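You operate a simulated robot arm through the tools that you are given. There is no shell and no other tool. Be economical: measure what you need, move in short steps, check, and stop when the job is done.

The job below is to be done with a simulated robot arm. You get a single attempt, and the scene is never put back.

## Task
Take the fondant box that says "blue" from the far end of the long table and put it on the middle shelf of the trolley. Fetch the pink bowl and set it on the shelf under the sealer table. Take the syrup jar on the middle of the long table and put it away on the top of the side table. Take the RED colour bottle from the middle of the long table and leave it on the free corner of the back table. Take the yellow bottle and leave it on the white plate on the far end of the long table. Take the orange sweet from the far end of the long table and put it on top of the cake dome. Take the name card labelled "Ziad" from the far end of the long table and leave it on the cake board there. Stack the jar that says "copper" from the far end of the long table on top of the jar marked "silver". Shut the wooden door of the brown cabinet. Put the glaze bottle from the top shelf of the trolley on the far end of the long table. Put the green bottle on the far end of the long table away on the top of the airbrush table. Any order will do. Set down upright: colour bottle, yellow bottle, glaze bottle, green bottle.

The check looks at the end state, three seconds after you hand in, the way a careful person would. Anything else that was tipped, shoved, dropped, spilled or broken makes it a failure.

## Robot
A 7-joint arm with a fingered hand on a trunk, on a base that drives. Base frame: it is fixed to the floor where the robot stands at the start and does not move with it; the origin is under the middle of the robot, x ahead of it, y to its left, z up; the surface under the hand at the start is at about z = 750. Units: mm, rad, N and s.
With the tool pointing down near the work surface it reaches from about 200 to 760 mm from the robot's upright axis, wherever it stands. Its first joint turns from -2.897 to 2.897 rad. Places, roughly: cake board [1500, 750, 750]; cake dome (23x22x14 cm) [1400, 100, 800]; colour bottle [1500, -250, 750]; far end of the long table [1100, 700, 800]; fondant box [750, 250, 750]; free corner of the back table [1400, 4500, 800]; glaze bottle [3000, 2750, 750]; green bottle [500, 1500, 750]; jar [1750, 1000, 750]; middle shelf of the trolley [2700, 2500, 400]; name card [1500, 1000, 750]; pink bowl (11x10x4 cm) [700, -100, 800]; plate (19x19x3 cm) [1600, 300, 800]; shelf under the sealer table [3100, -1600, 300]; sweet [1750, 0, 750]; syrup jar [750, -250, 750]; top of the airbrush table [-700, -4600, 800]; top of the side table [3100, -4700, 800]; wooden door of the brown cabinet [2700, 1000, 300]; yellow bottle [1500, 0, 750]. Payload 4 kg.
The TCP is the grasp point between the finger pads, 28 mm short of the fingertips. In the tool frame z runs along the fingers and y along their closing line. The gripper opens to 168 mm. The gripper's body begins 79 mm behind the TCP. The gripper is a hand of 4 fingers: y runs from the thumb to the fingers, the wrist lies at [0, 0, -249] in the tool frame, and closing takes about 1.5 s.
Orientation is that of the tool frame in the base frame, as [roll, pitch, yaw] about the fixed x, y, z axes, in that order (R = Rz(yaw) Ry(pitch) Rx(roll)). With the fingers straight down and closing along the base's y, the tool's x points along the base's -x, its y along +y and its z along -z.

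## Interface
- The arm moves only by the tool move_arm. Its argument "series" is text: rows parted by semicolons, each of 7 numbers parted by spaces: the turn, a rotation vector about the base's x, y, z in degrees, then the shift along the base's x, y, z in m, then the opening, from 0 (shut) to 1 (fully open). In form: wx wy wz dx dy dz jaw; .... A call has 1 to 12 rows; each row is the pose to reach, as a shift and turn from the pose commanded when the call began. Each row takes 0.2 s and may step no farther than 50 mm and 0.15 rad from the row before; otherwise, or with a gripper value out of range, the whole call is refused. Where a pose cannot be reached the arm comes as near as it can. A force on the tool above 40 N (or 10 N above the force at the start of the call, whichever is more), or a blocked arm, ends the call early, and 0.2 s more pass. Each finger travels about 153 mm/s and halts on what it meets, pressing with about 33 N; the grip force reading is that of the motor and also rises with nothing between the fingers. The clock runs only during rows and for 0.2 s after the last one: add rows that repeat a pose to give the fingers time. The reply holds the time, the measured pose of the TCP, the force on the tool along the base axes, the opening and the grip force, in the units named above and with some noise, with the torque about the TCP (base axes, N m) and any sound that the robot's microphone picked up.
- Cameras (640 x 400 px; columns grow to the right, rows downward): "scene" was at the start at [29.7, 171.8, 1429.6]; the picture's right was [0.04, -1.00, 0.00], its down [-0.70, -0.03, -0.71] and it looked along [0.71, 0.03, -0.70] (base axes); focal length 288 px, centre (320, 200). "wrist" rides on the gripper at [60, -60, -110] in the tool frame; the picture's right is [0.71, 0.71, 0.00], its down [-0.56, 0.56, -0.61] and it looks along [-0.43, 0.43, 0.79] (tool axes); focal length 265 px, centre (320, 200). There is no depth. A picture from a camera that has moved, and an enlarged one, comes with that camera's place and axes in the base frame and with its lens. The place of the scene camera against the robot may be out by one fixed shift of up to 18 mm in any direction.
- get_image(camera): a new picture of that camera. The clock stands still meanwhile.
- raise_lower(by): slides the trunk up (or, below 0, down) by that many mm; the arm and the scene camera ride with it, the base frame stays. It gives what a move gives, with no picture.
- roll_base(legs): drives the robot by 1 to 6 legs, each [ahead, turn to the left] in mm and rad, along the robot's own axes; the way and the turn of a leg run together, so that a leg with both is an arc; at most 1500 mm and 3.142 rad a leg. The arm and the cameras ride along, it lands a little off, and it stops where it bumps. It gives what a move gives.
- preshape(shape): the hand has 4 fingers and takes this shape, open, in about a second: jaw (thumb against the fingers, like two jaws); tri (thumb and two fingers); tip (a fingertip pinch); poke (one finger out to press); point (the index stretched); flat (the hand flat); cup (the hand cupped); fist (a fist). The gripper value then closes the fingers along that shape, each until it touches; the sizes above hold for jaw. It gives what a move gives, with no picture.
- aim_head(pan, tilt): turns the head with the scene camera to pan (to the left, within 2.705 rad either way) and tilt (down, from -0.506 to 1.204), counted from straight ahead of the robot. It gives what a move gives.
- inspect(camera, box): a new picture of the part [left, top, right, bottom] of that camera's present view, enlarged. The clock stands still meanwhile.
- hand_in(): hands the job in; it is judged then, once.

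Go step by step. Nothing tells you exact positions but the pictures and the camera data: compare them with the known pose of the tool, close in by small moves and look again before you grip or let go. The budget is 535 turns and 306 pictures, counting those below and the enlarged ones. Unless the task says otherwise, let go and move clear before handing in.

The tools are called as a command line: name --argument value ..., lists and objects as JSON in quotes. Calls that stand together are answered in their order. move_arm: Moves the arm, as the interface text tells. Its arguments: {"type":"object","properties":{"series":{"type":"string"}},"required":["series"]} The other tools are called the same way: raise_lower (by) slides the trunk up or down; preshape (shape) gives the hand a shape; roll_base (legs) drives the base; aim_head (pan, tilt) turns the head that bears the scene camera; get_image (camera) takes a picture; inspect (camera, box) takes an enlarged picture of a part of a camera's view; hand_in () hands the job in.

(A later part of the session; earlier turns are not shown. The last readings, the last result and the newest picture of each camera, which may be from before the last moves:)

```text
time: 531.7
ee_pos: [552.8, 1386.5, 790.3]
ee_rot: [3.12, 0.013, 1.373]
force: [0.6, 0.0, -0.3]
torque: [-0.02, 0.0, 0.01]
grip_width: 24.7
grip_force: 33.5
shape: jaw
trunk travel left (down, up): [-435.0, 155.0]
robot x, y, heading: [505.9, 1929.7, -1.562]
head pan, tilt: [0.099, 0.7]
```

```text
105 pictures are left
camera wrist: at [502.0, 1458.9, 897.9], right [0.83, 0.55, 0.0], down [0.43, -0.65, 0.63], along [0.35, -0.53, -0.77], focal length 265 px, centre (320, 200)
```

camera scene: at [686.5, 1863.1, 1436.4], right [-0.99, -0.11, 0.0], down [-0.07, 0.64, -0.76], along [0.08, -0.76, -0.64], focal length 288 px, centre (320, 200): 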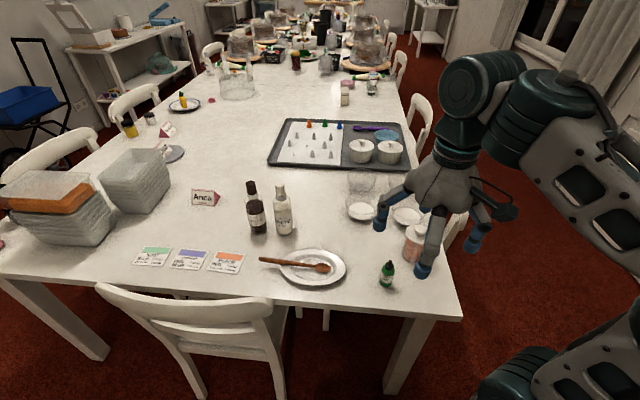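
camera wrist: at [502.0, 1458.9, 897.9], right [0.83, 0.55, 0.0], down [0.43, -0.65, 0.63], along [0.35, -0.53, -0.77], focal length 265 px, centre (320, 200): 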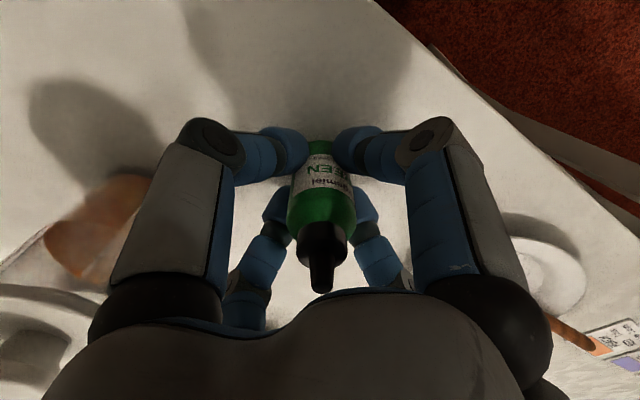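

Gripped ("GREEN"). I lift and retract.

move_arm --series "0 0 0 0 0 0.045 0.05; 0 0 0 0 0 0.09 0.05; 0 0 0 0 0.01 0.135 0.05; 0 0 0 0 0.04 0.17 0.05; 0 0 0 -0.01 0.07 0.2 0.05; 0 0 0 -0.02 0.1 0.23 0.05; 0 0 0 -0.02 0.12 0.25 0.05; 0 0 0 -0.02 0.12 0.25 0.05"

roll_base --legs '[[-150, 0], [0, -1.57], [610, 0], [0, 1.565], [1500, 0], [1500, 0]]'

aim_head --pan -0.1 --tilt 0.4

get_image --camera "scene"

```text
time: 533.5
ee_pos: [530.4, 1504.8, 1039.6]
ee_rot: [3.121, 0.013, 1.373]
force: [0.3, 0.2, -0.4]
torque: [0.01, -0.04, 0.02]
grip_width: 24.6
grip_force: 33.0
shape: jaw
trunk travel left (down, up): [-435.0, 155.0]
robot x, y, heading: [507.3, 1931.6, -1.558]
head pan, tilt: [0.099, 0.7]
```

```text
time: 559.6
ee_pos: [-132.9, -1327.4, 1040.8]
ee_rot: [3.121, 0.013, 1.352]
force: [0.0, -0.4, -0.5]
torque: [0.01, 0.01, 0.01]
grip_width: 24.3
grip_force: 33.0
shape: jaw
trunk travel left (down, up): [-435.0, 155.0]
robot x, y, heading: [-149.6, -899.0, -1.582]
head pan, tilt: [0.099, 0.7]
```

```text
time: 560.4
ee_pos: [-134.3, -1327.7, 1039.6]
ee_rot: [3.121, 0.014, 1.354]
force: [0.4, 0.4, -0.2]
torque: [-0.03, 0.06, -0.02]
grip_width: 24.4
grip_force: 32.9
shape: jaw
trunk travel left (down, up): [-435.0, 155.0]
robot x, y, heading: [-152.1, -900.0, -1.583]
head pan, tilt: [-0.099, 0.4]
```

```text
104 pictures are left
camera scene: at [12.0, -930.8, 1463.2], right [-0.99, 0.11, 0.0], down [0.04, 0.39, -0.92], along [-0.1, -0.92, -0.39], focal length 288 px, centre (320, 200)
```

scene: 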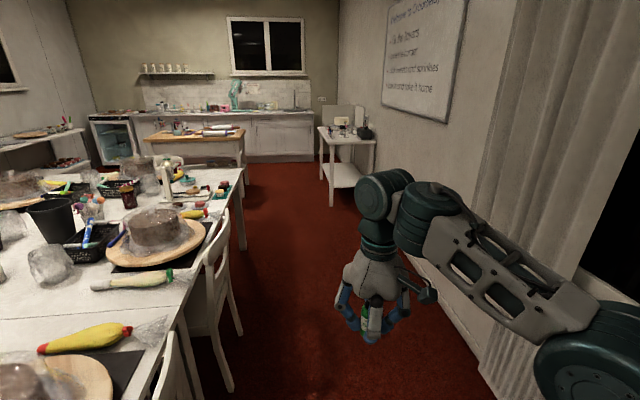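

I see the airbrush table at the right ahead. I drive on toward it.

roll_base --legs '[[1500, 0], [1150, 0]]'

aim_head --pan -0.4 --tilt 0.5

get_image --camera "scene"

```text
time: 573.3
ee_pos: [-163.8, -3980.9, 1041.1]
ee_rot: [3.121, 0.014, 1.356]
force: [-0.1, 0.5, -0.6]
torque: [0.0, 0.03, 0.0]
grip_width: 24.3
grip_force: 33.2
shape: jaw
trunk travel left (down, up): [-435.0, 155.0]
robot x, y, heading: [-182.3, -3555.0, -1.579]
head pan, tilt: [-0.099, 0.4]
```

```text
time: 574.1
ee_pos: [-163.5, -3981.0, 1039.4]
ee_rot: [3.121, 0.015, 1.356]
force: [-0.2, -1.1, -0.1]
torque: [-0.01, 0.02, 0.04]
grip_width: 24.5
grip_force: 32.9
shape: jaw
trunk travel left (down, up): [-435.0, 155.0]
robot x, y, heading: [-182.7, -3555.3, -1.576]
head pan, tilt: [-0.4, 0.499]
```

```text
103 pictures are left
camera scene: at [-46.3, -3573.9, 1454.2], right [-0.92, 0.4, 0.0], down [0.19, 0.44, -0.88], along [-0.35, -0.81, -0.48], focal length 288 px, centre (320, 200)
```

scene: 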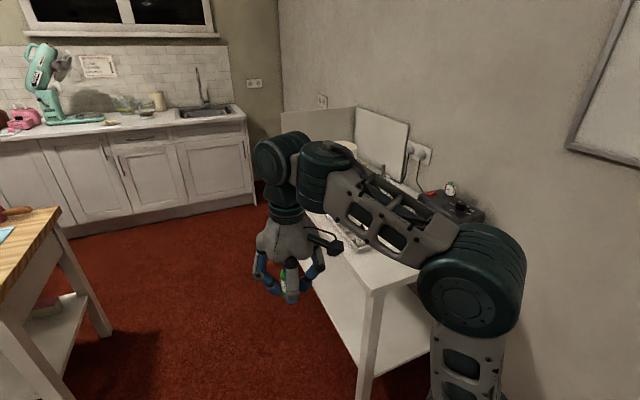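

I swing a little left to keep my elbow clear, then turn to face the table.

roll_base --legs '[[0, 0.26], [830, 0], [0, -1.82]]'

aim_head --pan 0.1 --tilt 0.7

get_image --camera "scene"

```text
time: 583.7
ee_pos: [-397.0, -4375.9, 1040.1]
ee_rot: [3.121, 0.014, -0.19]
force: [0.1, -0.4, -0.5]
torque: [-0.04, -0.02, 0.01]
grip_width: 24.5
grip_force: 32.7
shape: jaw
trunk travel left (down, up): [-435.0, 155.0]
robot x, y, heading: [28.5, -4344.0, -3.127]
head pan, tilt: [-0.4, 0.499]
```

```text
time: 584.6
ee_pos: [-397.1, -4376.0, 1040.1]
ee_rot: [3.121, 0.013, -0.188]
force: [-0.2, 0.5, -1.0]
torque: [0.01, -0.02, 0.03]
grip_width: 24.7
grip_force: 33.1
shape: jaw
trunk travel left (down, up): [-435.0, 155.0]
robot x, y, heading: [29.4, -4345.6, -3.117]
head pan, tilt: [0.099, 0.7]
```

```text
102 pictures are left
camera scene: at [14.6, -4513.6, 1436.5], right [-0.12, 0.99, 0.0], down [0.64, 0.08, -0.77], along [-0.76, -0.09, -0.64], focal length 288 px, centre (320, 200)
```

scene: 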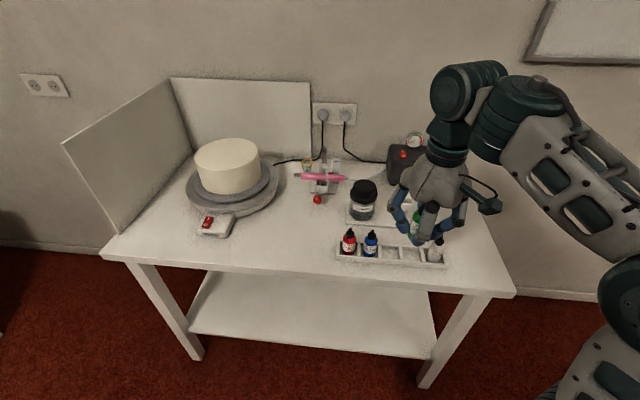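

The tabletop has free space left of the bottle rack, around (−575, −4620). I move over it.

move_arm --series "0 0 0 -0.022 -0.03 0 0.05; 0 0 0 -0.044 -0.06 0 0.05; 0 0 0 -0.066 -0.09 0 0.05; 0 0 0 -0.088 -0.12 0 0.05; 0 0 0 -0.11 -0.15 0 0.05; 0 0 0 -0.132 -0.18 -0.01 0.05; 0 0 0 -0.154 -0.21 -0.03 0.05; 0 0 0 -0.176 -0.24 -0.05 0.05; 0 0 0 -0.178 -0.244 -0.09 0.05; 0 0 0 -0.178 -0.244 -0.13 0.05; 0 0 0 -0.178 -0.244 -0.13 0.05"

get_image --camera "scene"

get_image --camera "wrist"

```text
time: 587.0
ee_pos: [-574.2, -4621.2, 909.9]
ee_rot: [3.121, 0.014, -0.188]
force: [0.1, 0.6, 0.0]
torque: [0.02, -0.02, -0.03]
grip_width: 24.5
grip_force: 32.5
shape: jaw
trunk travel left (down, up): [-435.0, 155.0]
robot x, y, heading: [32.1, -4346.7, -3.127]
head pan, tilt: [0.099, 0.7]
```

```text
101 pictures are left
camera scene: at [14.4, -4513.6, 1436.4], right [-0.12, 0.99, 0.0], down [0.64, 0.08, -0.76], along [-0.76, -0.09, -0.64], focal length 288 px, centre (320, 200)
```

scene: 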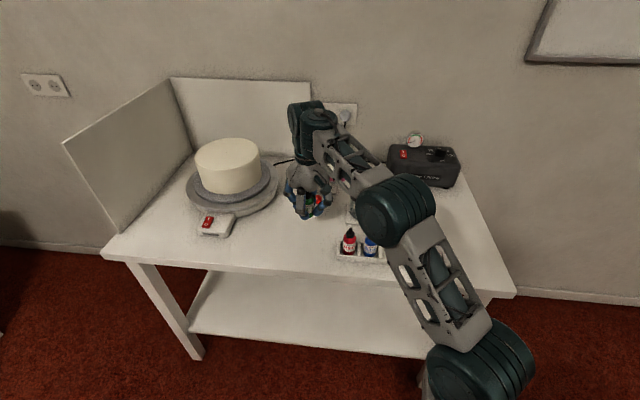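

```text
100 pictures are left
camera wrist: at [-501.3, -4571.5, 1017.7], right [0.56, -0.83, 0.0], down [-0.64, -0.43, 0.63], along [-0.52, -0.36, -0.77], focal length 265 px, centre (320, 200)
```

wrist: 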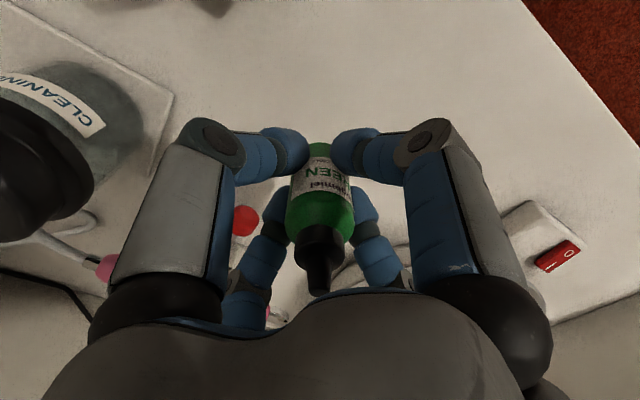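

The spot below is clear. I lower to just above the surface.

move_arm --series "0 0 0 0 0 -0.04 0.05; 0 0 0 0 0 -0.08 0.05; 0 0 0 0 0 -0.1 0.05; 0 0 0 0 0 -0.1 0.05"

inspect --camera "scene" --box '[260, 110, 460, 280]'

```text
time: 587.7
ee_pos: [-575.3, -4620.6, 838.3]
ee_rot: [3.113, 0.02, -0.191]
force: [1.6, 2.9, 9.2]
torque: [0.18, -0.05, -0.04]
grip_width: 25.4
grip_force: 33.1
shape: jaw
trunk travel left (down, up): [-435.0, 155.0]
robot x, y, heading: [27.8, -4348.1, -3.122]
head pan, tilt: [0.099, 0.7]
stopped in row 3: the force on the tool passed its limit at 43 N (the readings are from after the stop); the commanded pose is now the measured one
```

```text
2.35 times, centred on (360, 195) of scene
camera zoom: at [15.0, -4513.7, 1436.7], right [-0.12, 0.99, 0.0], down [0.64, 0.08, -0.77], along [-0.76, -0.09, -0.64], focal length 676 px, centre (226, 212)
```

zoom: 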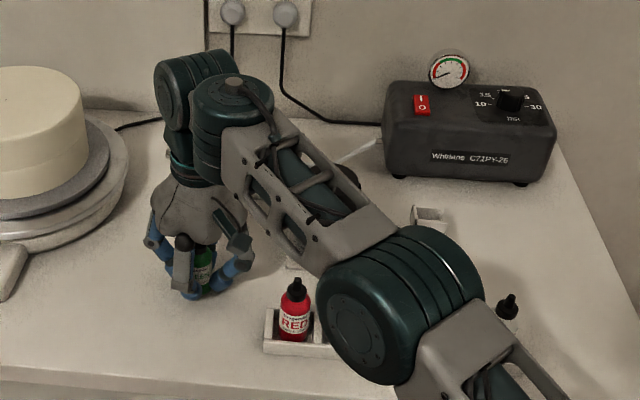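

The table top is at z≈800 and the bottle is touching it. I release and lift.

move_arm --series "0 0 0 0 0 0.002 0.05; 0 0 0 0 0 0.002 0.2; 0 0 0 0 0 0.002 0.33; 0 0 0 0 0 0.002 0.36; 0 0 0 0 0 0.04 0.36; 0 0 0 0 0 0.085 0.36; 0 0 0 0 0 0.13 0.36; 0 0 0 0 0 0.17 0.36; 0 0 0 0.02 0.02 0.2 0.5; 0 0 0 0.05 0.05 0.2 0.6; 0 0 0 0.08 0.08 0.2 0.7"

inspect --camera "scene" --box '[180, 110, 480, 290]'

```text
time: 590.1
ee_pos: [-494.7, -4540.2, 1036.6]
ee_rot: [3.114, 0.02, -0.19]
force: [0.5, 0.2, -0.5]
torque: [-0.01, -0.01, 0.01]
grip_width: 117.1
grip_force: 0.1
shape: jaw
trunk travel left (down, up): [-435.0, 155.0]
robot x, y, heading: [26.1, -4346.0, -3.123]
head pan, tilt: [0.099, 0.7]
```

```text
2.13 times, centred on (330, 200) of scene
camera zoom: at [14.6, -4513.5, 1436.5], right [-0.12, 0.99, 0.0], down [0.64, 0.08, -0.77], along [-0.76, -0.09, -0.64], focal length 613 px, centre (299, 200)
```

zoom: 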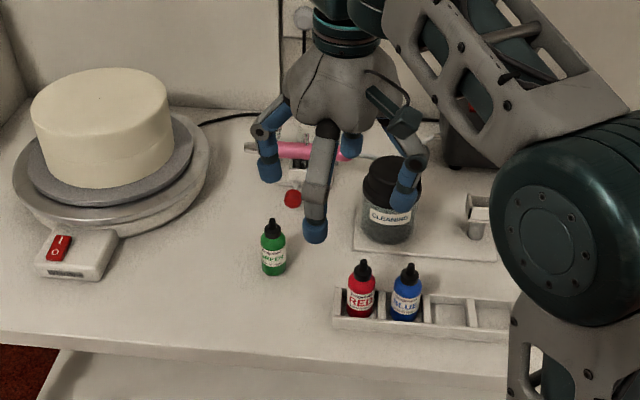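

GREEN stands upright on the airbrush table and the rack is untouched. Last item: the pink bowl. I drive back along the near aisle.

roll_base --legs '[[140, 0], [0, -1.57], [1500, 0], [1500, 0], [1260, 0], [0, -1.6]]'

aim_head --pan 0.0 --tilt 0.9

get_image --camera "scene"

```text
time: 619.1
ee_pos: [317.9, 86.3, 1036.6]
ee_rot: [3.113, 0.017, 2.927]
force: [0.2, 0.0, 0.0]
torque: [-0.02, 0.01, -0.01]
grip_width: 117.3
grip_force: 0.1
shape: jaw
trunk travel left (down, up): [-435.0, 155.0]
robot x, y, heading: [-210.5, -93.5, -0.007]
head pan, tilt: [0.099, 0.7]
```

```text
time: 619.8
ee_pos: [318.3, 86.2, 1036.4]
ee_rot: [3.114, 0.018, 2.927]
force: [0.1, 0.8, 0.0]
torque: [-0.01, 0.01, 0.01]
grip_width: 117.1
grip_force: 0.0
shape: jaw
trunk travel left (down, up): [-435.0, 155.0]
robot x, y, heading: [-207.6, -92.3, -0.006]
head pan, tilt: [0.0, 0.901]
```

```text
97 pictures are left
camera scene: at [-184.5, 74.9, 1420.3], right [-0.01, -1.0, 0.0], down [-0.78, 0.0, -0.62], along [0.62, 0.0, -0.78], focal length 288 px, centre (320, 200)
```

scene: 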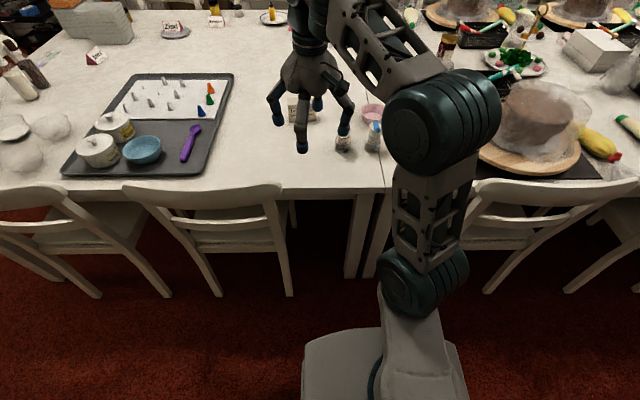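

I move forward 220 mm, short of the chair backs, and bring the hand over the bowl.

roll_base --legs '[[220, 0]]'

move_arm --series "0 0 0 0.02 -0.04 0 1; 0 0 0 0.04 -0.08 0 1; 0 0 0 0.06 -0.12 0 1; 0 0 0 0.08 -0.16 0 1; 0 0 0 0.1 -0.195 -0.01 1; 0 0 0 0.12 -0.215 -0.03 1; 0 0 0 0.14 -0.22 -0.05 1; 0 0 0 0.14 -0.22 -0.05 1"

get_image --camera "wrist"

get_image --camera "scene"

```text
time: 621.5
ee_pos: [540.1, 84.5, 1035.2]
ee_rot: [3.114, 0.017, 2.926]
force: [-0.2, -1.3, 0.7]
torque: [0.02, 0.0, 0.03]
grip_width: 117.1
grip_force: 0.1
shape: jaw
trunk travel left (down, up): [-435.0, 155.0]
robot x, y, heading: [14.6, -94.6, -0.006]
head pan, tilt: [0.0, 0.901]
```

```text
time: 623.3
ee_pos: [679.9, -136.2, 985.8]
ee_rot: [3.113, 0.019, 2.926]
force: [-0.4, 0.5, -0.5]
torque: [0.0, 0.0, 0.01]
grip_width: 167.8
grip_force: 0.0
shape: jaw
trunk travel left (down, up): [-435.0, 155.0]
robot x, y, heading: [9.5, -93.6, -0.006]
head pan, tilt: [0.0, 0.901]
```

```text
96 pictures are left
camera wrist: at [606.8, -185.0, 1093.3], right [-0.54, 0.84, 0.01], down [0.65, 0.41, 0.64], along [0.54, 0.35, -0.77], focal length 265 px, centre (320, 200)
```

wrist: 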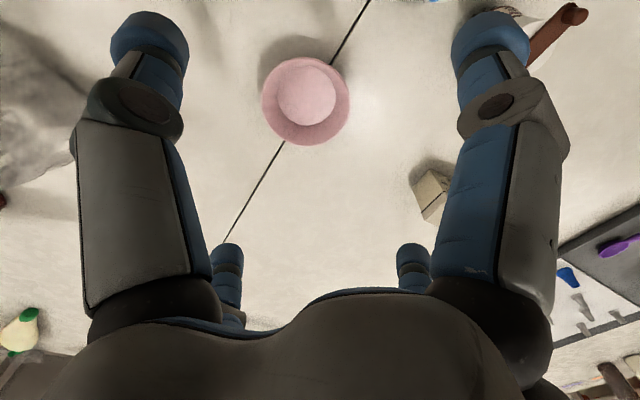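

```text
95 pictures are left
camera scene: at [37.2, 73.3, 1420.3], right [-0.01, -1.0, 0.0], down [-0.78, 0.01, -0.62], along [0.62, 0.0, -0.78], focal length 288 px, centre (320, 200)
```

scene: 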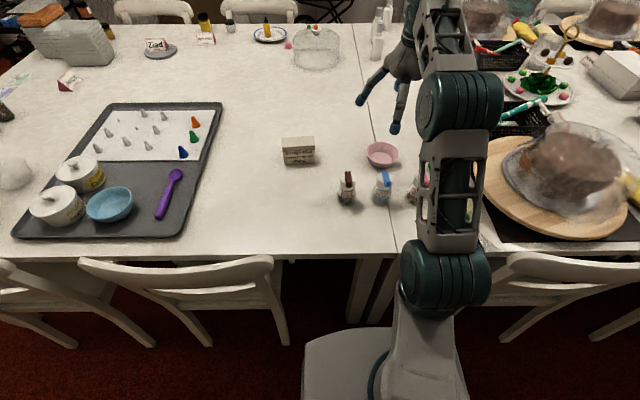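

The bowl's centre is (706, −139). I rotate the hand −40° so no finger points at the sprinkle bottles, and move over the bowl.

move_arm --series "0 0 -8 0.008 -0.001 -0.02 0.95; 0 0 -16 0.016 -0.002 -0.04 0.9; 0 0 -24 0.026 -0.003 -0.06 0.87; 0 0 -32 0.026 -0.003 -0.08 0.85; 0 0 -40 0.026 -0.003 -0.1 0.85; 0 0 -40 0.026 -0.003 -0.1 0.85"

get_image --camera "wrist"

```text
time: 624.7
ee_pos: [706.1, -138.0, 883.9]
ee_rot: [3.115, 0.019, 2.227]
force: [-0.7, 0.3, 1.4]
torque: [0.02, 0.02, -0.01]
grip_width: 143.4
grip_force: 0.0
shape: jaw
trunk travel left (down, up): [-435.0, 155.0]
robot x, y, heading: [14.2, -96.4, -0.007]
head pan, tilt: [0.0, 0.901]
```

```text
94 pictures are left
camera wrist: at [618.5, -128.5, 992.6], right [0.13, 0.99, 0.01], down [0.76, -0.1, 0.64], along [0.63, -0.08, -0.77], focal length 265 px, centre (320, 200)
```

wrist: 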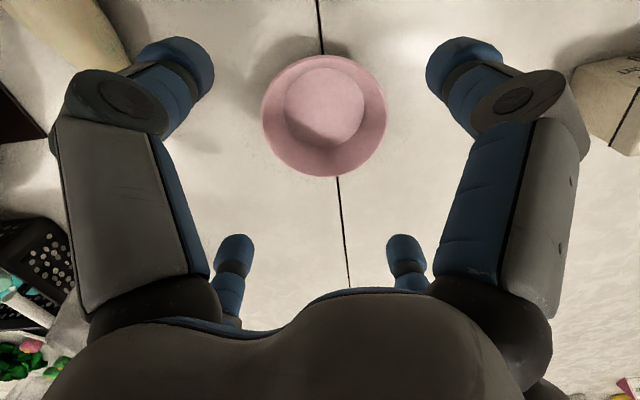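

Bowl rim centre at (700, −135), about 100 mm across. I shift slightly, descend and close gently.

move_arm --series "0 0 0 -0.005 0.003 -0.045 0.85; 0 0 0 -0.005 0.003 -0.085 0.85; 0 0 0 -0.005 0.003 -0.1 0.85; 0 0 0 -0.005 0.003 -0.1 0.85"

get_image --camera "wrist"

inspect --camera "scene" --box '[310, 90, 490, 230]'

```text
time: 625.7
ee_pos: [701.6, -135.6, 785.8]
ee_rot: [3.113, 0.018, 2.228]
force: [0.1, 0.1, 0.8]
torque: [-0.04, 0.02, 0.03]
grip_width: 143.0
grip_force: 0.1
shape: jaw
trunk travel left (down, up): [-435.0, 155.0]
robot x, y, heading: [11.4, -92.1, -0.011]
head pan, tilt: [0.0, 0.901]
```

```text
93 pictures are left
camera wrist: at [612.9, -125.8, 892.9], right [0.13, 0.99, 0.01], down [0.76, -0.1, 0.64], along [0.63, -0.08, -0.77], focal length 265 px, centre (320, 200)
```

wrist: 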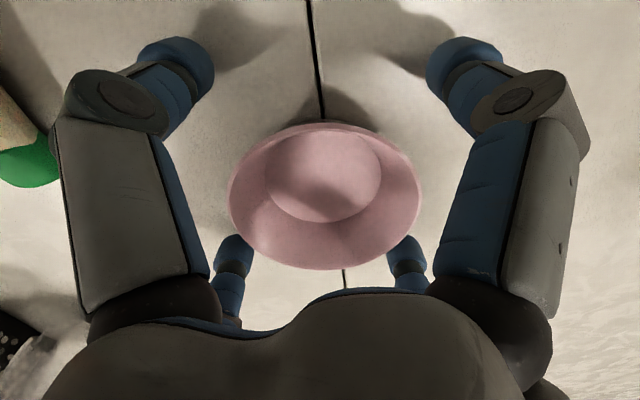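

```text
2.86 times, centred on (400, 160) of scene
camera zoom: at [37.0, 73.3, 1420.3], right [-0.01, -1.0, 0.0], down [-0.78, 0.01, -0.62], along [0.62, 0.0, -0.78], focal length 821 px, centre (91, 314)
```

zoom: 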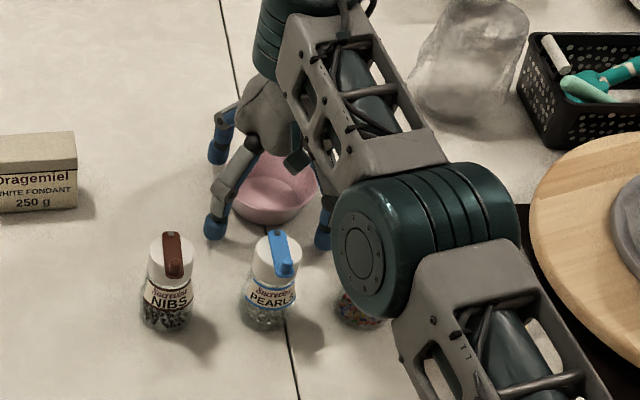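

Centred. I close on the bowl.

move_arm --series "0 0 0 0 0 0 0.75; 0 0 0 0 0 0 0.65; 0 0 0 0 0 0 0.55; 0 0 0 0 0 0 0.45; 0 0 0 0 0 0 0.4; 0 0 0 0 0 0 0.4"

get_image --camera "wrist"

```text
time: 627.1
ee_pos: [701.0, -135.6, 786.4]
ee_rot: [3.116, 0.017, 2.227]
force: [0.4, 0.2, -0.4]
torque: [0.01, 0.0, -0.01]
grip_width: 80.5
grip_force: 33.3
shape: jaw
trunk travel left (down, up): [-435.0, 155.0]
robot x, y, heading: [11.2, -94.2, -0.005]
head pan, tilt: [0.0, 0.901]
```

```text
91 pictures are left
camera wrist: at [613.0, -125.9, 893.0], right [0.13, 0.99, 0.01], down [0.76, -0.1, 0.64], along [0.63, -0.08, -0.77], focal length 265 px, centre (320, 200)
```

wrist: 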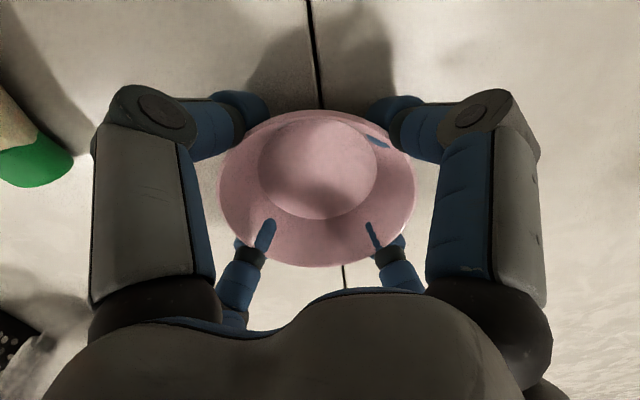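

Gripped. I lift 60 mm and check the hold.

move_arm --series "0 0 0 0 0 0.02 0.4; 0 0 0 0 0 0.045 0.4; 0 0 0 0 0 0.07 0.4; 0 0 0 0 0 0.07 0.4"

inspect --camera "scene" --box '[310, 70, 490, 210]'

get_image --camera "wrist"

```text
time: 628.1
ee_pos: [701.2, -137.1, 856.2]
ee_rot: [3.115, 0.018, 2.229]
force: [-1.3, -0.3, -1.6]
torque: [0.0, -0.01, -0.02]
grip_width: 80.6
grip_force: 33.2
shape: jaw
trunk travel left (down, up): [-435.0, 155.0]
robot x, y, heading: [9.8, -94.1, -0.009]
head pan, tilt: [0.0, 0.901]
```

```text
2.86 times, centred on (400, 140) of scene
camera zoom: at [37.0, 73.3, 1420.3], right [-0.01, -1.0, 0.0], down [-0.78, 0.01, -0.62], along [0.62, 0.0, -0.78], focal length 821 px, centre (91, 371)
```

zoom: 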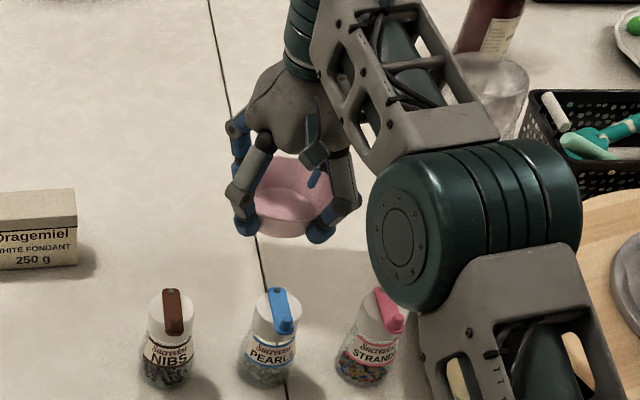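

```text
89 pictures are left
camera wrist: at [612.9, -126.2, 962.9], right [0.13, 0.99, 0.01], down [0.76, -0.1, 0.64], along [0.63, -0.08, -0.77], focal length 265 px, centre (320, 200)
```

wrist: 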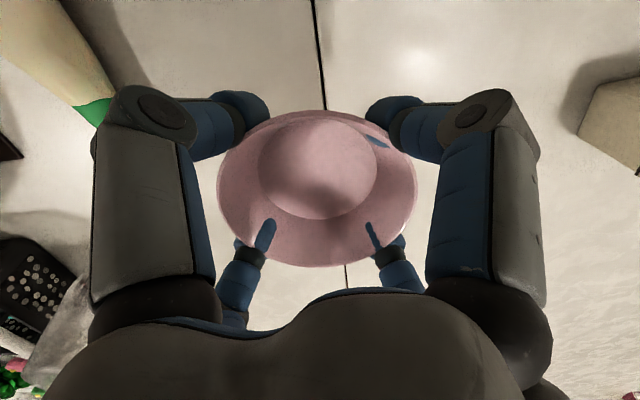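

The bowl is held well. I raise and retract it, then drive around the right end toward the sealer table.

move_arm --series "0 0 0 0 0 0.045 0.4; 0 0 0 -0.01 0 0.09 0.4; 0 0 0 -0.03 0.005 0.125 0.4; 0 0 0 -0.07 0.01 0.15 0.4; 0 0 0 -0.11 0.015 0.17 0.4; 0 0 0 -0.15 0.02 0.18 0.4; 0 0 0 -0.19 0.025 0.18 0.4; 0 0 0 -0.23 0.03 0.18 0.4; 0 0 0 -0.255 0.03 0.18 0.4"

roll_base --legs '[[-150, 0], [0, -1.57], [1500, 0], [1500, 0], [776, 0], [0, 1.57]]'

get_image --camera "scene"

```text
time: 630.1
ee_pos: [445.3, -105.2, 1036.7]
ee_rot: [3.114, 0.017, 2.229]
force: [0.4, 0.4, -1.3]
torque: [0.02, 0.01, 0.0]
grip_width: 80.3
grip_force: 32.9
shape: jaw
trunk travel left (down, up): [-435.0, 155.0]
robot x, y, heading: [7.8, -89.6, -0.004]
head pan, tilt: [0.0, 0.901]
```

```text
time: 656.9
ee_pos: [277.2, -3872.9, 1036.4]
ee_rot: [3.116, 0.018, 2.229]
force: [0.4, 0.6, -1.3]
torque: [0.02, 0.02, 0.0]
grip_width: 79.9
grip_force: 33.0
shape: jaw
trunk travel left (down, up): [-435.0, 155.0]
robot x, y, heading: [-153.0, -3858.8, -0.007]
head pan, tilt: [0.0, 0.901]
```

```text
88 pictures are left
camera scene: at [-131.2, -3693.4, 1420.3], right [-0.01, -1.0, 0.0], down [-0.78, 0.01, -0.62], along [0.62, 0.0, -0.78], focal length 288 px, centre (320, 200)
```

scene: 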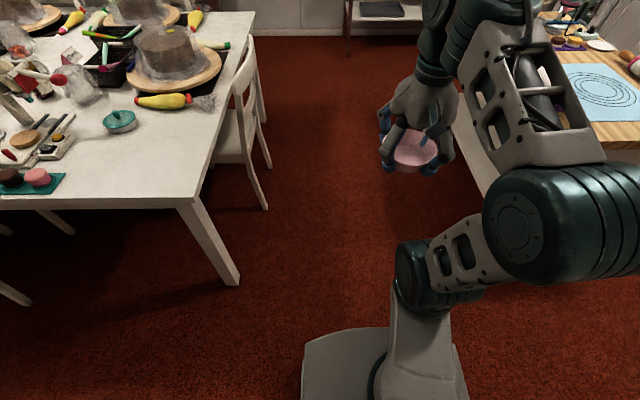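

The way is clear, as before. I drive through and up the far corridor.

roll_base --legs '[[1500, 0], [1050, 0], [0, 1.577], [1500, 0], [450, 0]]'

aim_head --pan -1.2 --tilt 0.7

get_image --camera "scene"

```text
time: 682.7
ee_pos: [2386.4, -1487.0, 1035.2]
ee_rot: [3.115, 0.017, -2.459]
force: [0.7, 0.0, -1.0]
torque: [-0.01, -0.01, 0.04]
grip_width: 79.2
grip_force: 32.9
shape: jaw
trunk travel left (down, up): [-435.0, 155.0]
robot x, y, heading: [2386.8, -1921.9, 1.581]
head pan, tilt: [0.0, 0.901]
```

```text
time: 684.1
ee_pos: [2386.7, -1485.8, 1035.8]
ee_rot: [3.116, 0.018, -2.461]
force: [0.9, 0.2, -0.9]
torque: [0.01, -0.02, 0.03]
grip_width: 79.2
grip_force: 32.8
shape: jaw
trunk travel left (down, up): [-435.0, 155.0]
robot x, y, heading: [2385.2, -1921.9, 1.582]
head pan, tilt: [-1.201, 0.7]
```

```text
87 pictures are left
camera scene: at [2310.9, -1945.2, 1436.4], right [0.38, -0.93, 0.0], down [-0.6, -0.24, -0.76], along [0.71, 0.29, -0.64], focal length 288 px, centre (320, 200)
```

scene: 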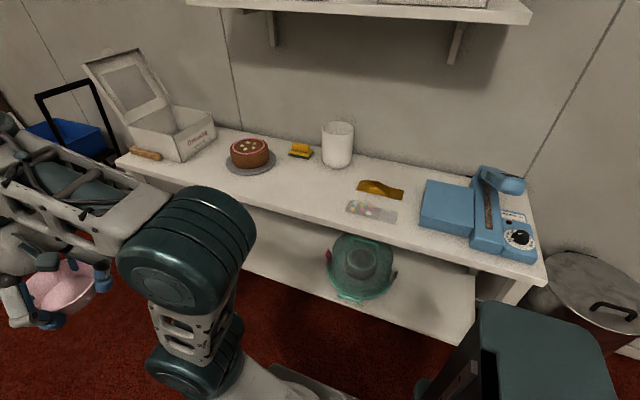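

The shelf below has free space left of the teal dish, around (3050, −1500). I move there and face it.

roll_base --legs '[[420, 0], [0, -1.585]]'

aim_head --pan 0.0 --tilt 0.8

get_image --camera "scene"

```text
time: 690.5
ee_pos: [2813.9, -1503.4, 1035.7]
ee_rot: [3.116, 0.018, 2.243]
force: [-0.5, 0.6, -1.7]
torque: [-0.04, 0.01, 0.01]
grip_width: 79.1
grip_force: 33.5
shape: jaw
trunk travel left (down, up): [-435.0, 155.0]
robot x, y, heading: [2383.6, -1499.8, 0.01]
head pan, tilt: [-1.201, 0.7]
```

```text
time: 691.9
ee_pos: [2814.0, -1503.5, 1036.6]
ee_rot: [3.116, 0.018, 2.242]
force: [0.0, 0.2, -0.5]
torque: [0.01, 0.01, 0.0]
grip_width: 79.1
grip_force: 33.0
shape: jaw
trunk travel left (down, up): [-435.0, 155.0]
robot x, y, heading: [2383.3, -1502.7, 0.009]
head pan, tilt: [0.0, 0.799]
```

```text
86 pictures are left
camera scene: at [2407.3, -1331.3, 1428.2], right [0.01, -1.0, 0.0], down [-0.72, -0.01, -0.7], along [0.7, 0.0, -0.72], focal length 288 px, centre (320, 200)
```

scene: 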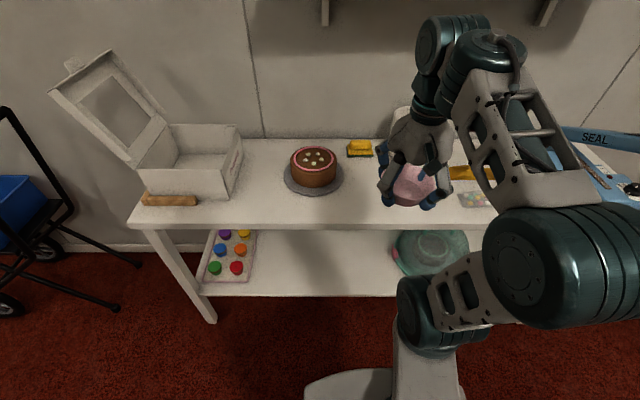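

The shelf is free between the colour tray and the teal dish: target about (3055, −1420). I back off a little and lower the trunk fully.

roll_base --legs '[[-150, 0]]'

raise_lower --by -430

move_arm --series "0 0 0 0.01 0.01 -0.04 0.4; 0 0 0 0.02 0.02 -0.08 0.4; 0 0 0 0.03 0.03 -0.12 0.4; 0 0 0 0.04 0.04 -0.16 0.4; 0 0 0 0.05 0.05 -0.2 0.4; 0 0 0 0.06 0.06 -0.23 0.4; 0 0 0 0.06 0.06 -0.245 0.4; 0 0 0 0.06 0.06 -0.245 0.4"

get_image --camera "scene"

get_image --camera "wrist"

```text
time: 693.3
ee_pos: [2663.4, -1505.5, 1036.5]
ee_rot: [3.115, 0.018, 2.241]
force: [-0.1, 0.3, -1.4]
torque: [0.01, 0.01, -0.04]
grip_width: 79.0
grip_force: 33.1
shape: jaw
trunk travel left (down, up): [-435.0, 155.0]
robot x, y, heading: [2229.3, -1503.3, 0.005]
head pan, tilt: [0.0, 0.799]
```

```text
refused: -430 is not a number from -400 to 400
```

```text
time: 695.1
ee_pos: [2723.3, -1446.3, 792.1]
ee_rot: [3.115, 0.019, 2.24]
force: [-0.3, -0.4, -0.7]
torque: [0.0, -0.02, 0.06]
grip_width: 78.4
grip_force: 33.1
shape: jaw
trunk travel left (down, up): [-435.0, 155.0]
robot x, y, heading: [2229.2, -1502.5, 0.005]
head pan, tilt: [0.0, 0.799]
```

```text
85 pictures are left
camera scene: at [2256.7, -1332.3, 1428.2], right [0.01, -1.0, 0.0], down [-0.72, 0.0, -0.7], along [0.7, 0.0, -0.72], focal length 288 px, centre (320, 200)
```

scene: 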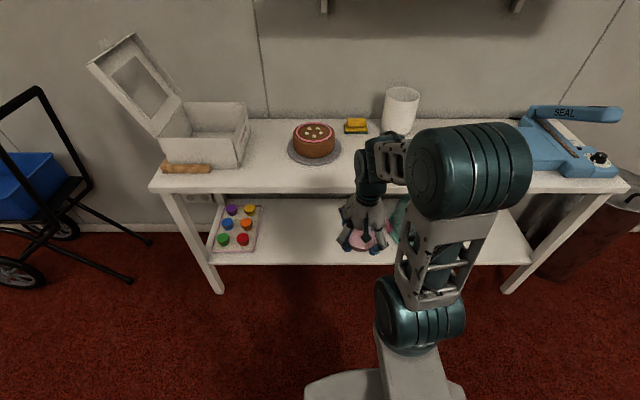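

```text
84 pictures are left
camera wrist: at [2635.0, -1436.7, 898.6], right [0.11, 0.99, 0.01], down [0.76, -0.09, 0.64], along [0.64, -0.07, -0.77], focal length 265 px, centre (320, 200)
```

wrist: 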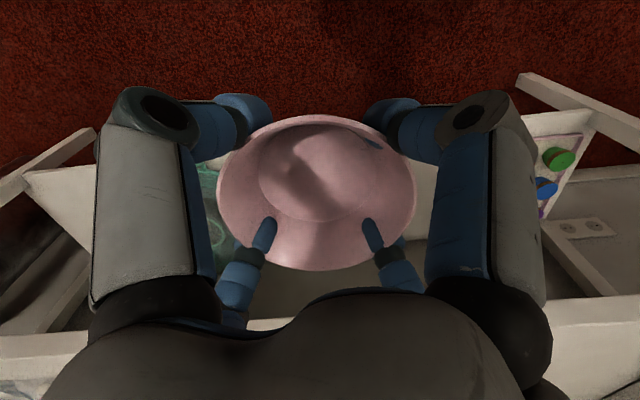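

The trunk moves at most 400 per call. I lower it in two steps.

raise_lower --by -400

raise_lower --by -30

aim_head --pan 0.0 --tilt 0.6

get_image --camera "scene"

get_image --camera "wrist"

```text
time: 698.9
ee_pos: [2723.7, -1445.1, 391.9]
ee_rot: [3.115, 0.017, 2.241]
force: [0.1, 0.6, -1.0]
torque: [-0.01, 0.02, 0.04]
grip_width: 78.4
grip_force: 33.1
shape: jaw
trunk travel left (down, up): [-35.0, 555.0]
robot x, y, heading: [2229.9, -1502.5, 0.012]
head pan, tilt: [0.0, 0.799]
```

```text
time: 699.7
ee_pos: [2722.3, -1445.4, 360.7]
ee_rot: [3.117, 0.017, 2.241]
force: [-0.3, -0.6, -1.2]
torque: [0.04, 0.0, -0.01]
grip_width: 78.5
grip_force: 32.7
shape: jaw
trunk travel left (down, up): [-5.0, 585.0]
robot x, y, heading: [2224.8, -1499.3, 0.002]
head pan, tilt: [0.0, 0.799]
```

```text
time: 700.4
ee_pos: [2723.5, -1446.5, 361.6]
ee_rot: [3.115, 0.017, 2.24]
force: [-0.5, -0.2, -1.2]
torque: [-0.01, 0.02, 0.02]
grip_width: 78.6
grip_force: 32.9
shape: jaw
trunk travel left (down, up): [-5.0, 585.0]
robot x, y, heading: [2230.3, -1499.7, 0.003]
head pan, tilt: [0.0, 0.6]
```

```text
83 pictures are left
camera scene: at [2264.4, -1332.2, 1015.0], right [0.01, -1.0, 0.0], down [-0.57, 0.0, -0.82], along [0.82, 0.0, -0.57], focal length 288 px, centre (320, 200)
```

scene: 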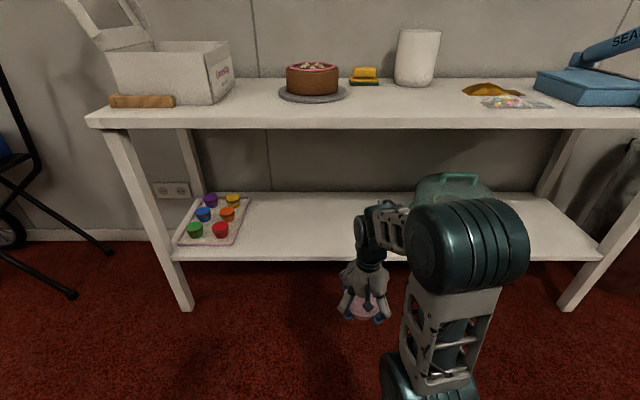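

```text
82 pictures are left
camera wrist: at [2635.0, -1436.7, 468.9], right [0.11, 0.99, 0.01], down [0.76, -0.09, 0.64], along [0.64, -0.07, -0.77], focal length 265 px, centre (320, 200)
```

wrist: 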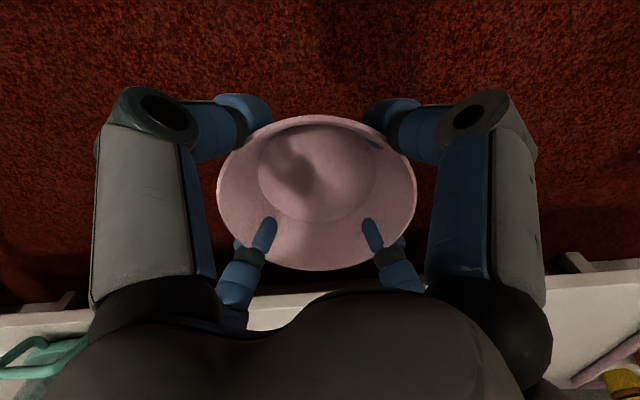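

Shelf top is at z≈305 and the tabletop's underside at ≈760, so the hand (top ≈690) fits. I raise 12 mm, drive forward 150 mm, then look.

move_arm --series "0 0 0 0 0 0.012 0.4; 0 0 0 0 0 0.012 0.4"

roll_base --legs '[[150, 0]]'

get_image --camera "wrist"

get_image --camera "scene"

```text
time: 701.0
ee_pos: [2722.3, -1447.1, 375.0]
ee_rot: [3.112, 0.018, 2.241]
force: [-0.7, -0.9, -1.7]
torque: [-0.01, 0.03, 0.0]
grip_width: 78.5
grip_force: 33.2
shape: jaw
trunk travel left (down, up): [-5.0, 585.0]
robot x, y, heading: [2228.3, -1499.1, 0.004]
head pan, tilt: [0.0, 0.6]
```

```text
time: 702.4
ee_pos: [2873.0, -1444.9, 374.1]
ee_rot: [3.116, 0.018, 2.24]
force: [0.0, 0.1, -0.8]
torque: [0.02, -0.02, -0.01]
grip_width: 78.5
grip_force: 32.8
shape: jaw
trunk travel left (down, up): [-5.0, 585.0]
robot x, y, heading: [2379.7, -1501.8, 0.008]
head pan, tilt: [0.0, 0.6]
```

```text
81 pictures are left
camera wrist: at [2785.3, -1436.3, 481.2], right [0.12, 0.99, 0.01], down [0.76, -0.09, 0.64], along [0.64, -0.07, -0.77], focal length 265 px, centre (320, 200)
```

wrist: 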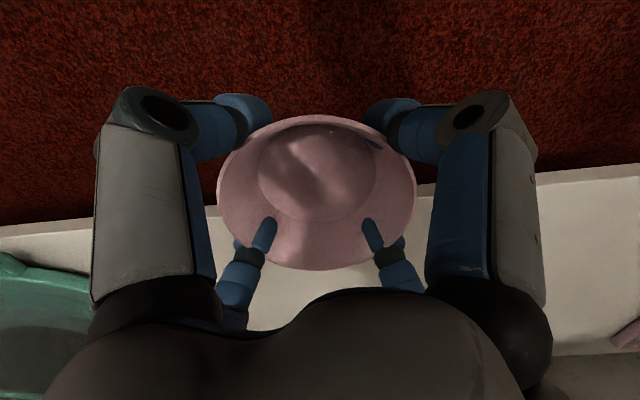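

```text
80 pictures are left
camera scene: at [2414.9, -1331.4, 1015.0], right [0.01, -1.0, 0.0], down [-0.57, 0.0, -0.82], along [0.82, 0.0, -0.57], focal length 288 px, centre (320, 200)
```

scene: 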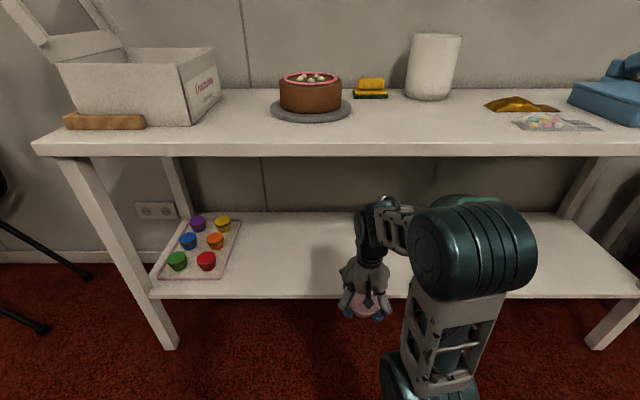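

I extend the bowl under the tabletop step by step.

move_arm --series "0 0 0 0.035 0.005 0 0.4; 0 0 0 0.07 0.01 0 0.4; 0 0 0 0.105 0.015 0 0.4; 0 0 0 0.105 0.015 0 0.4"

get_image --camera "scene"

```text
time: 703.4
ee_pos: [2978.1, -1429.7, 375.5]
ee_rot: [3.115, 0.017, 2.241]
force: [1.1, -0.2, -1.6]
torque: [-0.02, 0.0, 0.01]
grip_width: 78.3
grip_force: 33.2
shape: jaw
trunk travel left (down, up): [-5.0, 585.0]
robot x, y, heading: [2376.5, -1498.1, 0.004]
head pan, tilt: [0.0, 0.6]
```

```text
79 pictures are left
camera scene: at [2414.9, -1331.4, 1015.0], right [0.01, -1.0, 0.0], down [-0.57, 0.0, -0.82], along [0.82, 0.0, -0.57], focal length 288 px, centre (320, 200)
```

scene: 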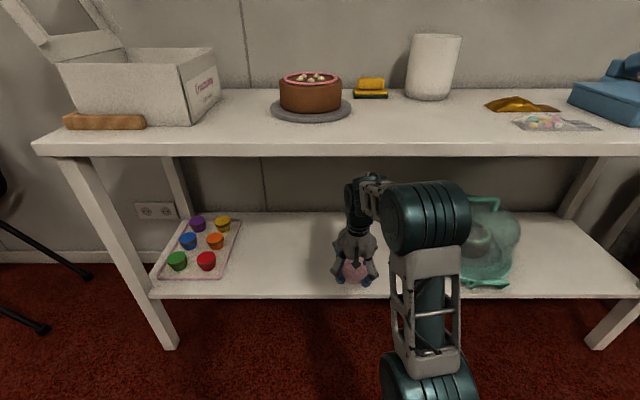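

Clear so far. I go 45 mm further in, so the bowl is fully over the shelf.

move_arm --series "0 0 0 0.025 0 0 0.4; 0 0 0 0.048 0.002 0 0.4; 0 0 0 0.048 0.002 0 0.4"

get_image --camera "scene"

get_image --camera "wrist"

```text
time: 704.2
ee_pos: [3025.7, -1427.2, 374.6]
ee_rot: [3.116, 0.018, 2.24]
force: [0.8, 0.2, -2.1]
torque: [0.03, -0.01, -0.01]
grip_width: 78.3
grip_force: 33.6
shape: jaw
trunk travel left (down, up): [-5.0, 585.0]
robot x, y, heading: [2378.9, -1501.6, 0.011]
head pan, tilt: [0.0, 0.6]
```

```text
78 pictures are left
camera scene: at [2414.9, -1331.4, 1015.0], right [0.01, -1.0, 0.0], down [-0.57, 0.0, -0.82], along [0.82, 0.0, -0.57], focal length 288 px, centre (320, 200)
```

scene: 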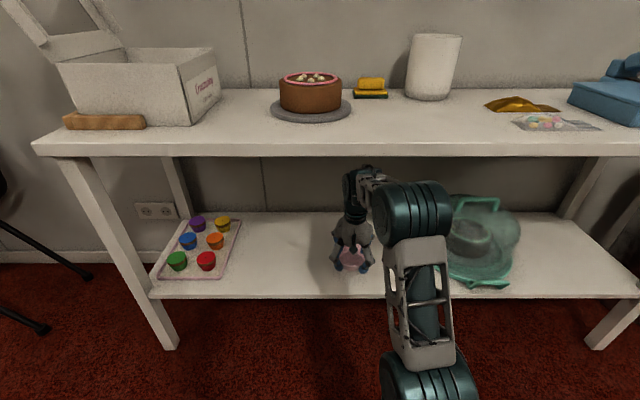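

```text
77 pictures are left
camera wrist: at [2938.2, -1419.2, 481.8], right [0.12, 0.99, 0.01], down [0.76, -0.09, 0.64], along [0.64, -0.07, -0.77], focal length 265 px, centre (320, 200)
```

wrist: 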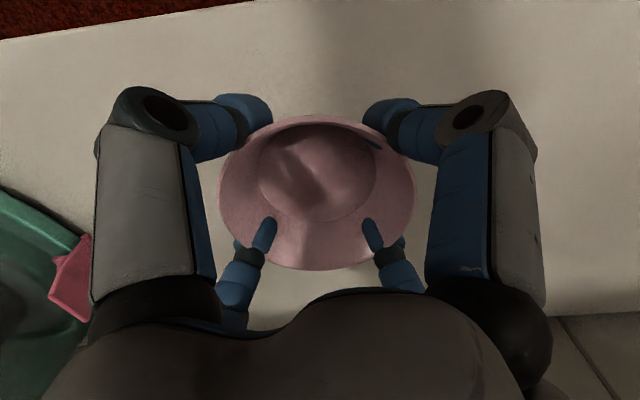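

The bowl is over the shelf, ~40 mm inside the edge. I lower until contact.

move_arm --series "0 0 0 0 0 -0.015 0.4; 0 0 0 0 0 -0.023 0.4; 0 0 0 0 0 -0.029 0.4; 0 0 0 0 0 -0.034 0.4; 0 0 0 0 0 -0.039 0.4"

inspect --camera "scene" --box '[290, 150, 460, 310]'

```text
time: 705.4
ee_pos: [3026.6, -1427.1, 334.5]
ee_rot: [3.116, 0.018, 2.24]
force: [0.3, -0.7, -1.1]
torque: [0.01, -0.03, 0.01]
grip_width: 78.3
grip_force: 32.7
shape: jaw
trunk travel left (down, up): [-5.0, 585.0]
robot x, y, heading: [2379.7, -1497.9, 0.01]
head pan, tilt: [0.0, 0.6]
```

```text
2.50 times, centred on (375, 230) of scene
camera zoom: at [2414.9, -1331.4, 1015.1], right [0.01, -1.0, 0.0], down [-0.57, 0.0, -0.82], along [0.82, 0.0, -0.57], focal length 719 px, centre (182, 125)
```

zoom: 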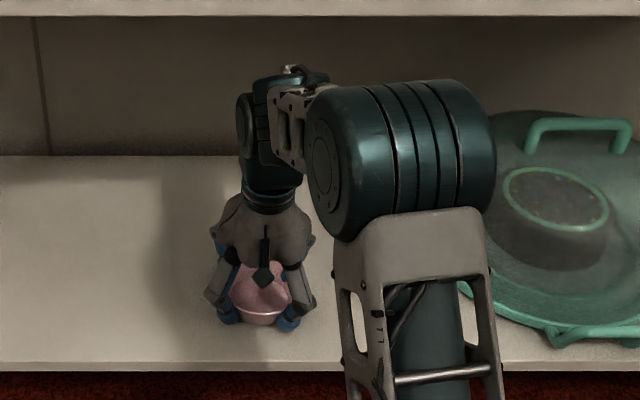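

move_arm --series "0 0 0 0 0 -0.005 0.4; 0 0 0 0 0 -0.01 0.4; 0 0 0 0 0 -0.015 0.4; 0 0 0 0 0 -0.02 0.4"

inspect --camera "scene" --box '[290, 150, 460, 310]'

```text
time: 706.0
ee_pos: [3028.0, -1427.9, 331.5]
ee_rot: [3.107, 0.024, 2.241]
force: [-9.2, -0.6, 28.4]
torque: [-0.13, 0.81, -0.01]
grip_width: 78.8
grip_force: 33.2
shape: jaw
trunk travel left (down, up): [-5.0, 585.0]
robot x, y, heading: [2376.0, -1496.3, 0.008]
head pan, tilt: [0.0, 0.6]
stopped in row 3: the force on the tool passed its limit at 45 N (the readings are from after the stop); the commanded pose is now the measured one
```

```text
2.50 times, centred on (375, 230) of scene
camera zoom: at [2412.7, -1331.7, 1015.5], right [0.01, -1.0, 0.0], down [-0.56, 0.0, -0.83], along [0.83, 0.0, -0.56], focal length 719 px, centre (182, 125)
```

zoom: 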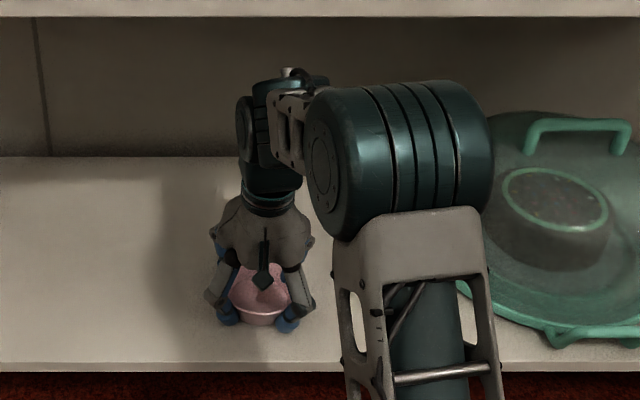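

Contact with the shelf. I ease up, open, lift 55 mm and withdraw.

move_arm --series "0 0 0 0 0 0.003 0.4; 0 0 0 0 0 0.003 0.55; 0 0 0 0 0 0.003 0.7; 0 0 0 0 0 0.003 0.85; 0 0 0 0 0 0.003 0.85; 0 0 0 0 0 0.03 0.85; 0 0 0 0 0 0.06 0.85; 0 0 0 0 0 0.06 0.85"

get_image --camera "wrist"

```text
time: 707.8
ee_pos: [3027.2, -1430.0, 391.5]
ee_rot: [3.109, 0.019, 2.241]
force: [-0.5, -0.3, 0.6]
torque: [0.01, -0.01, 0.01]
grip_width: 142.7
grip_force: 0.1
shape: jaw
trunk travel left (down, up): [-5.0, 585.0]
robot x, y, heading: [2379.3, -1499.1, 0.005]
head pan, tilt: [0.0, 0.6]
```

```text
74 pictures are left
camera wrist: at [2939.4, -1419.0, 497.0], right [0.12, 0.99, 0.01], down [0.76, -0.09, 0.64], along [0.64, -0.07, -0.77], focal length 265 px, centre (320, 200)
```

wrist: 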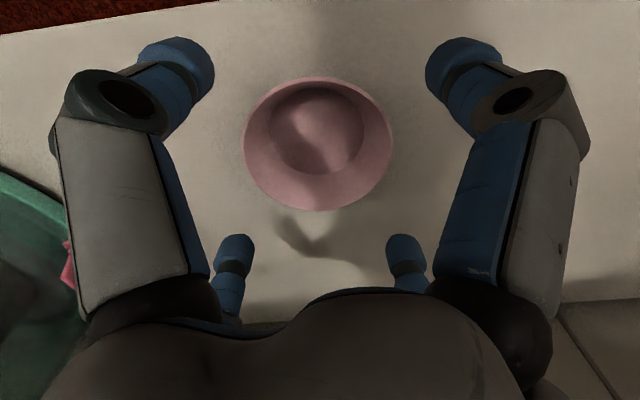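

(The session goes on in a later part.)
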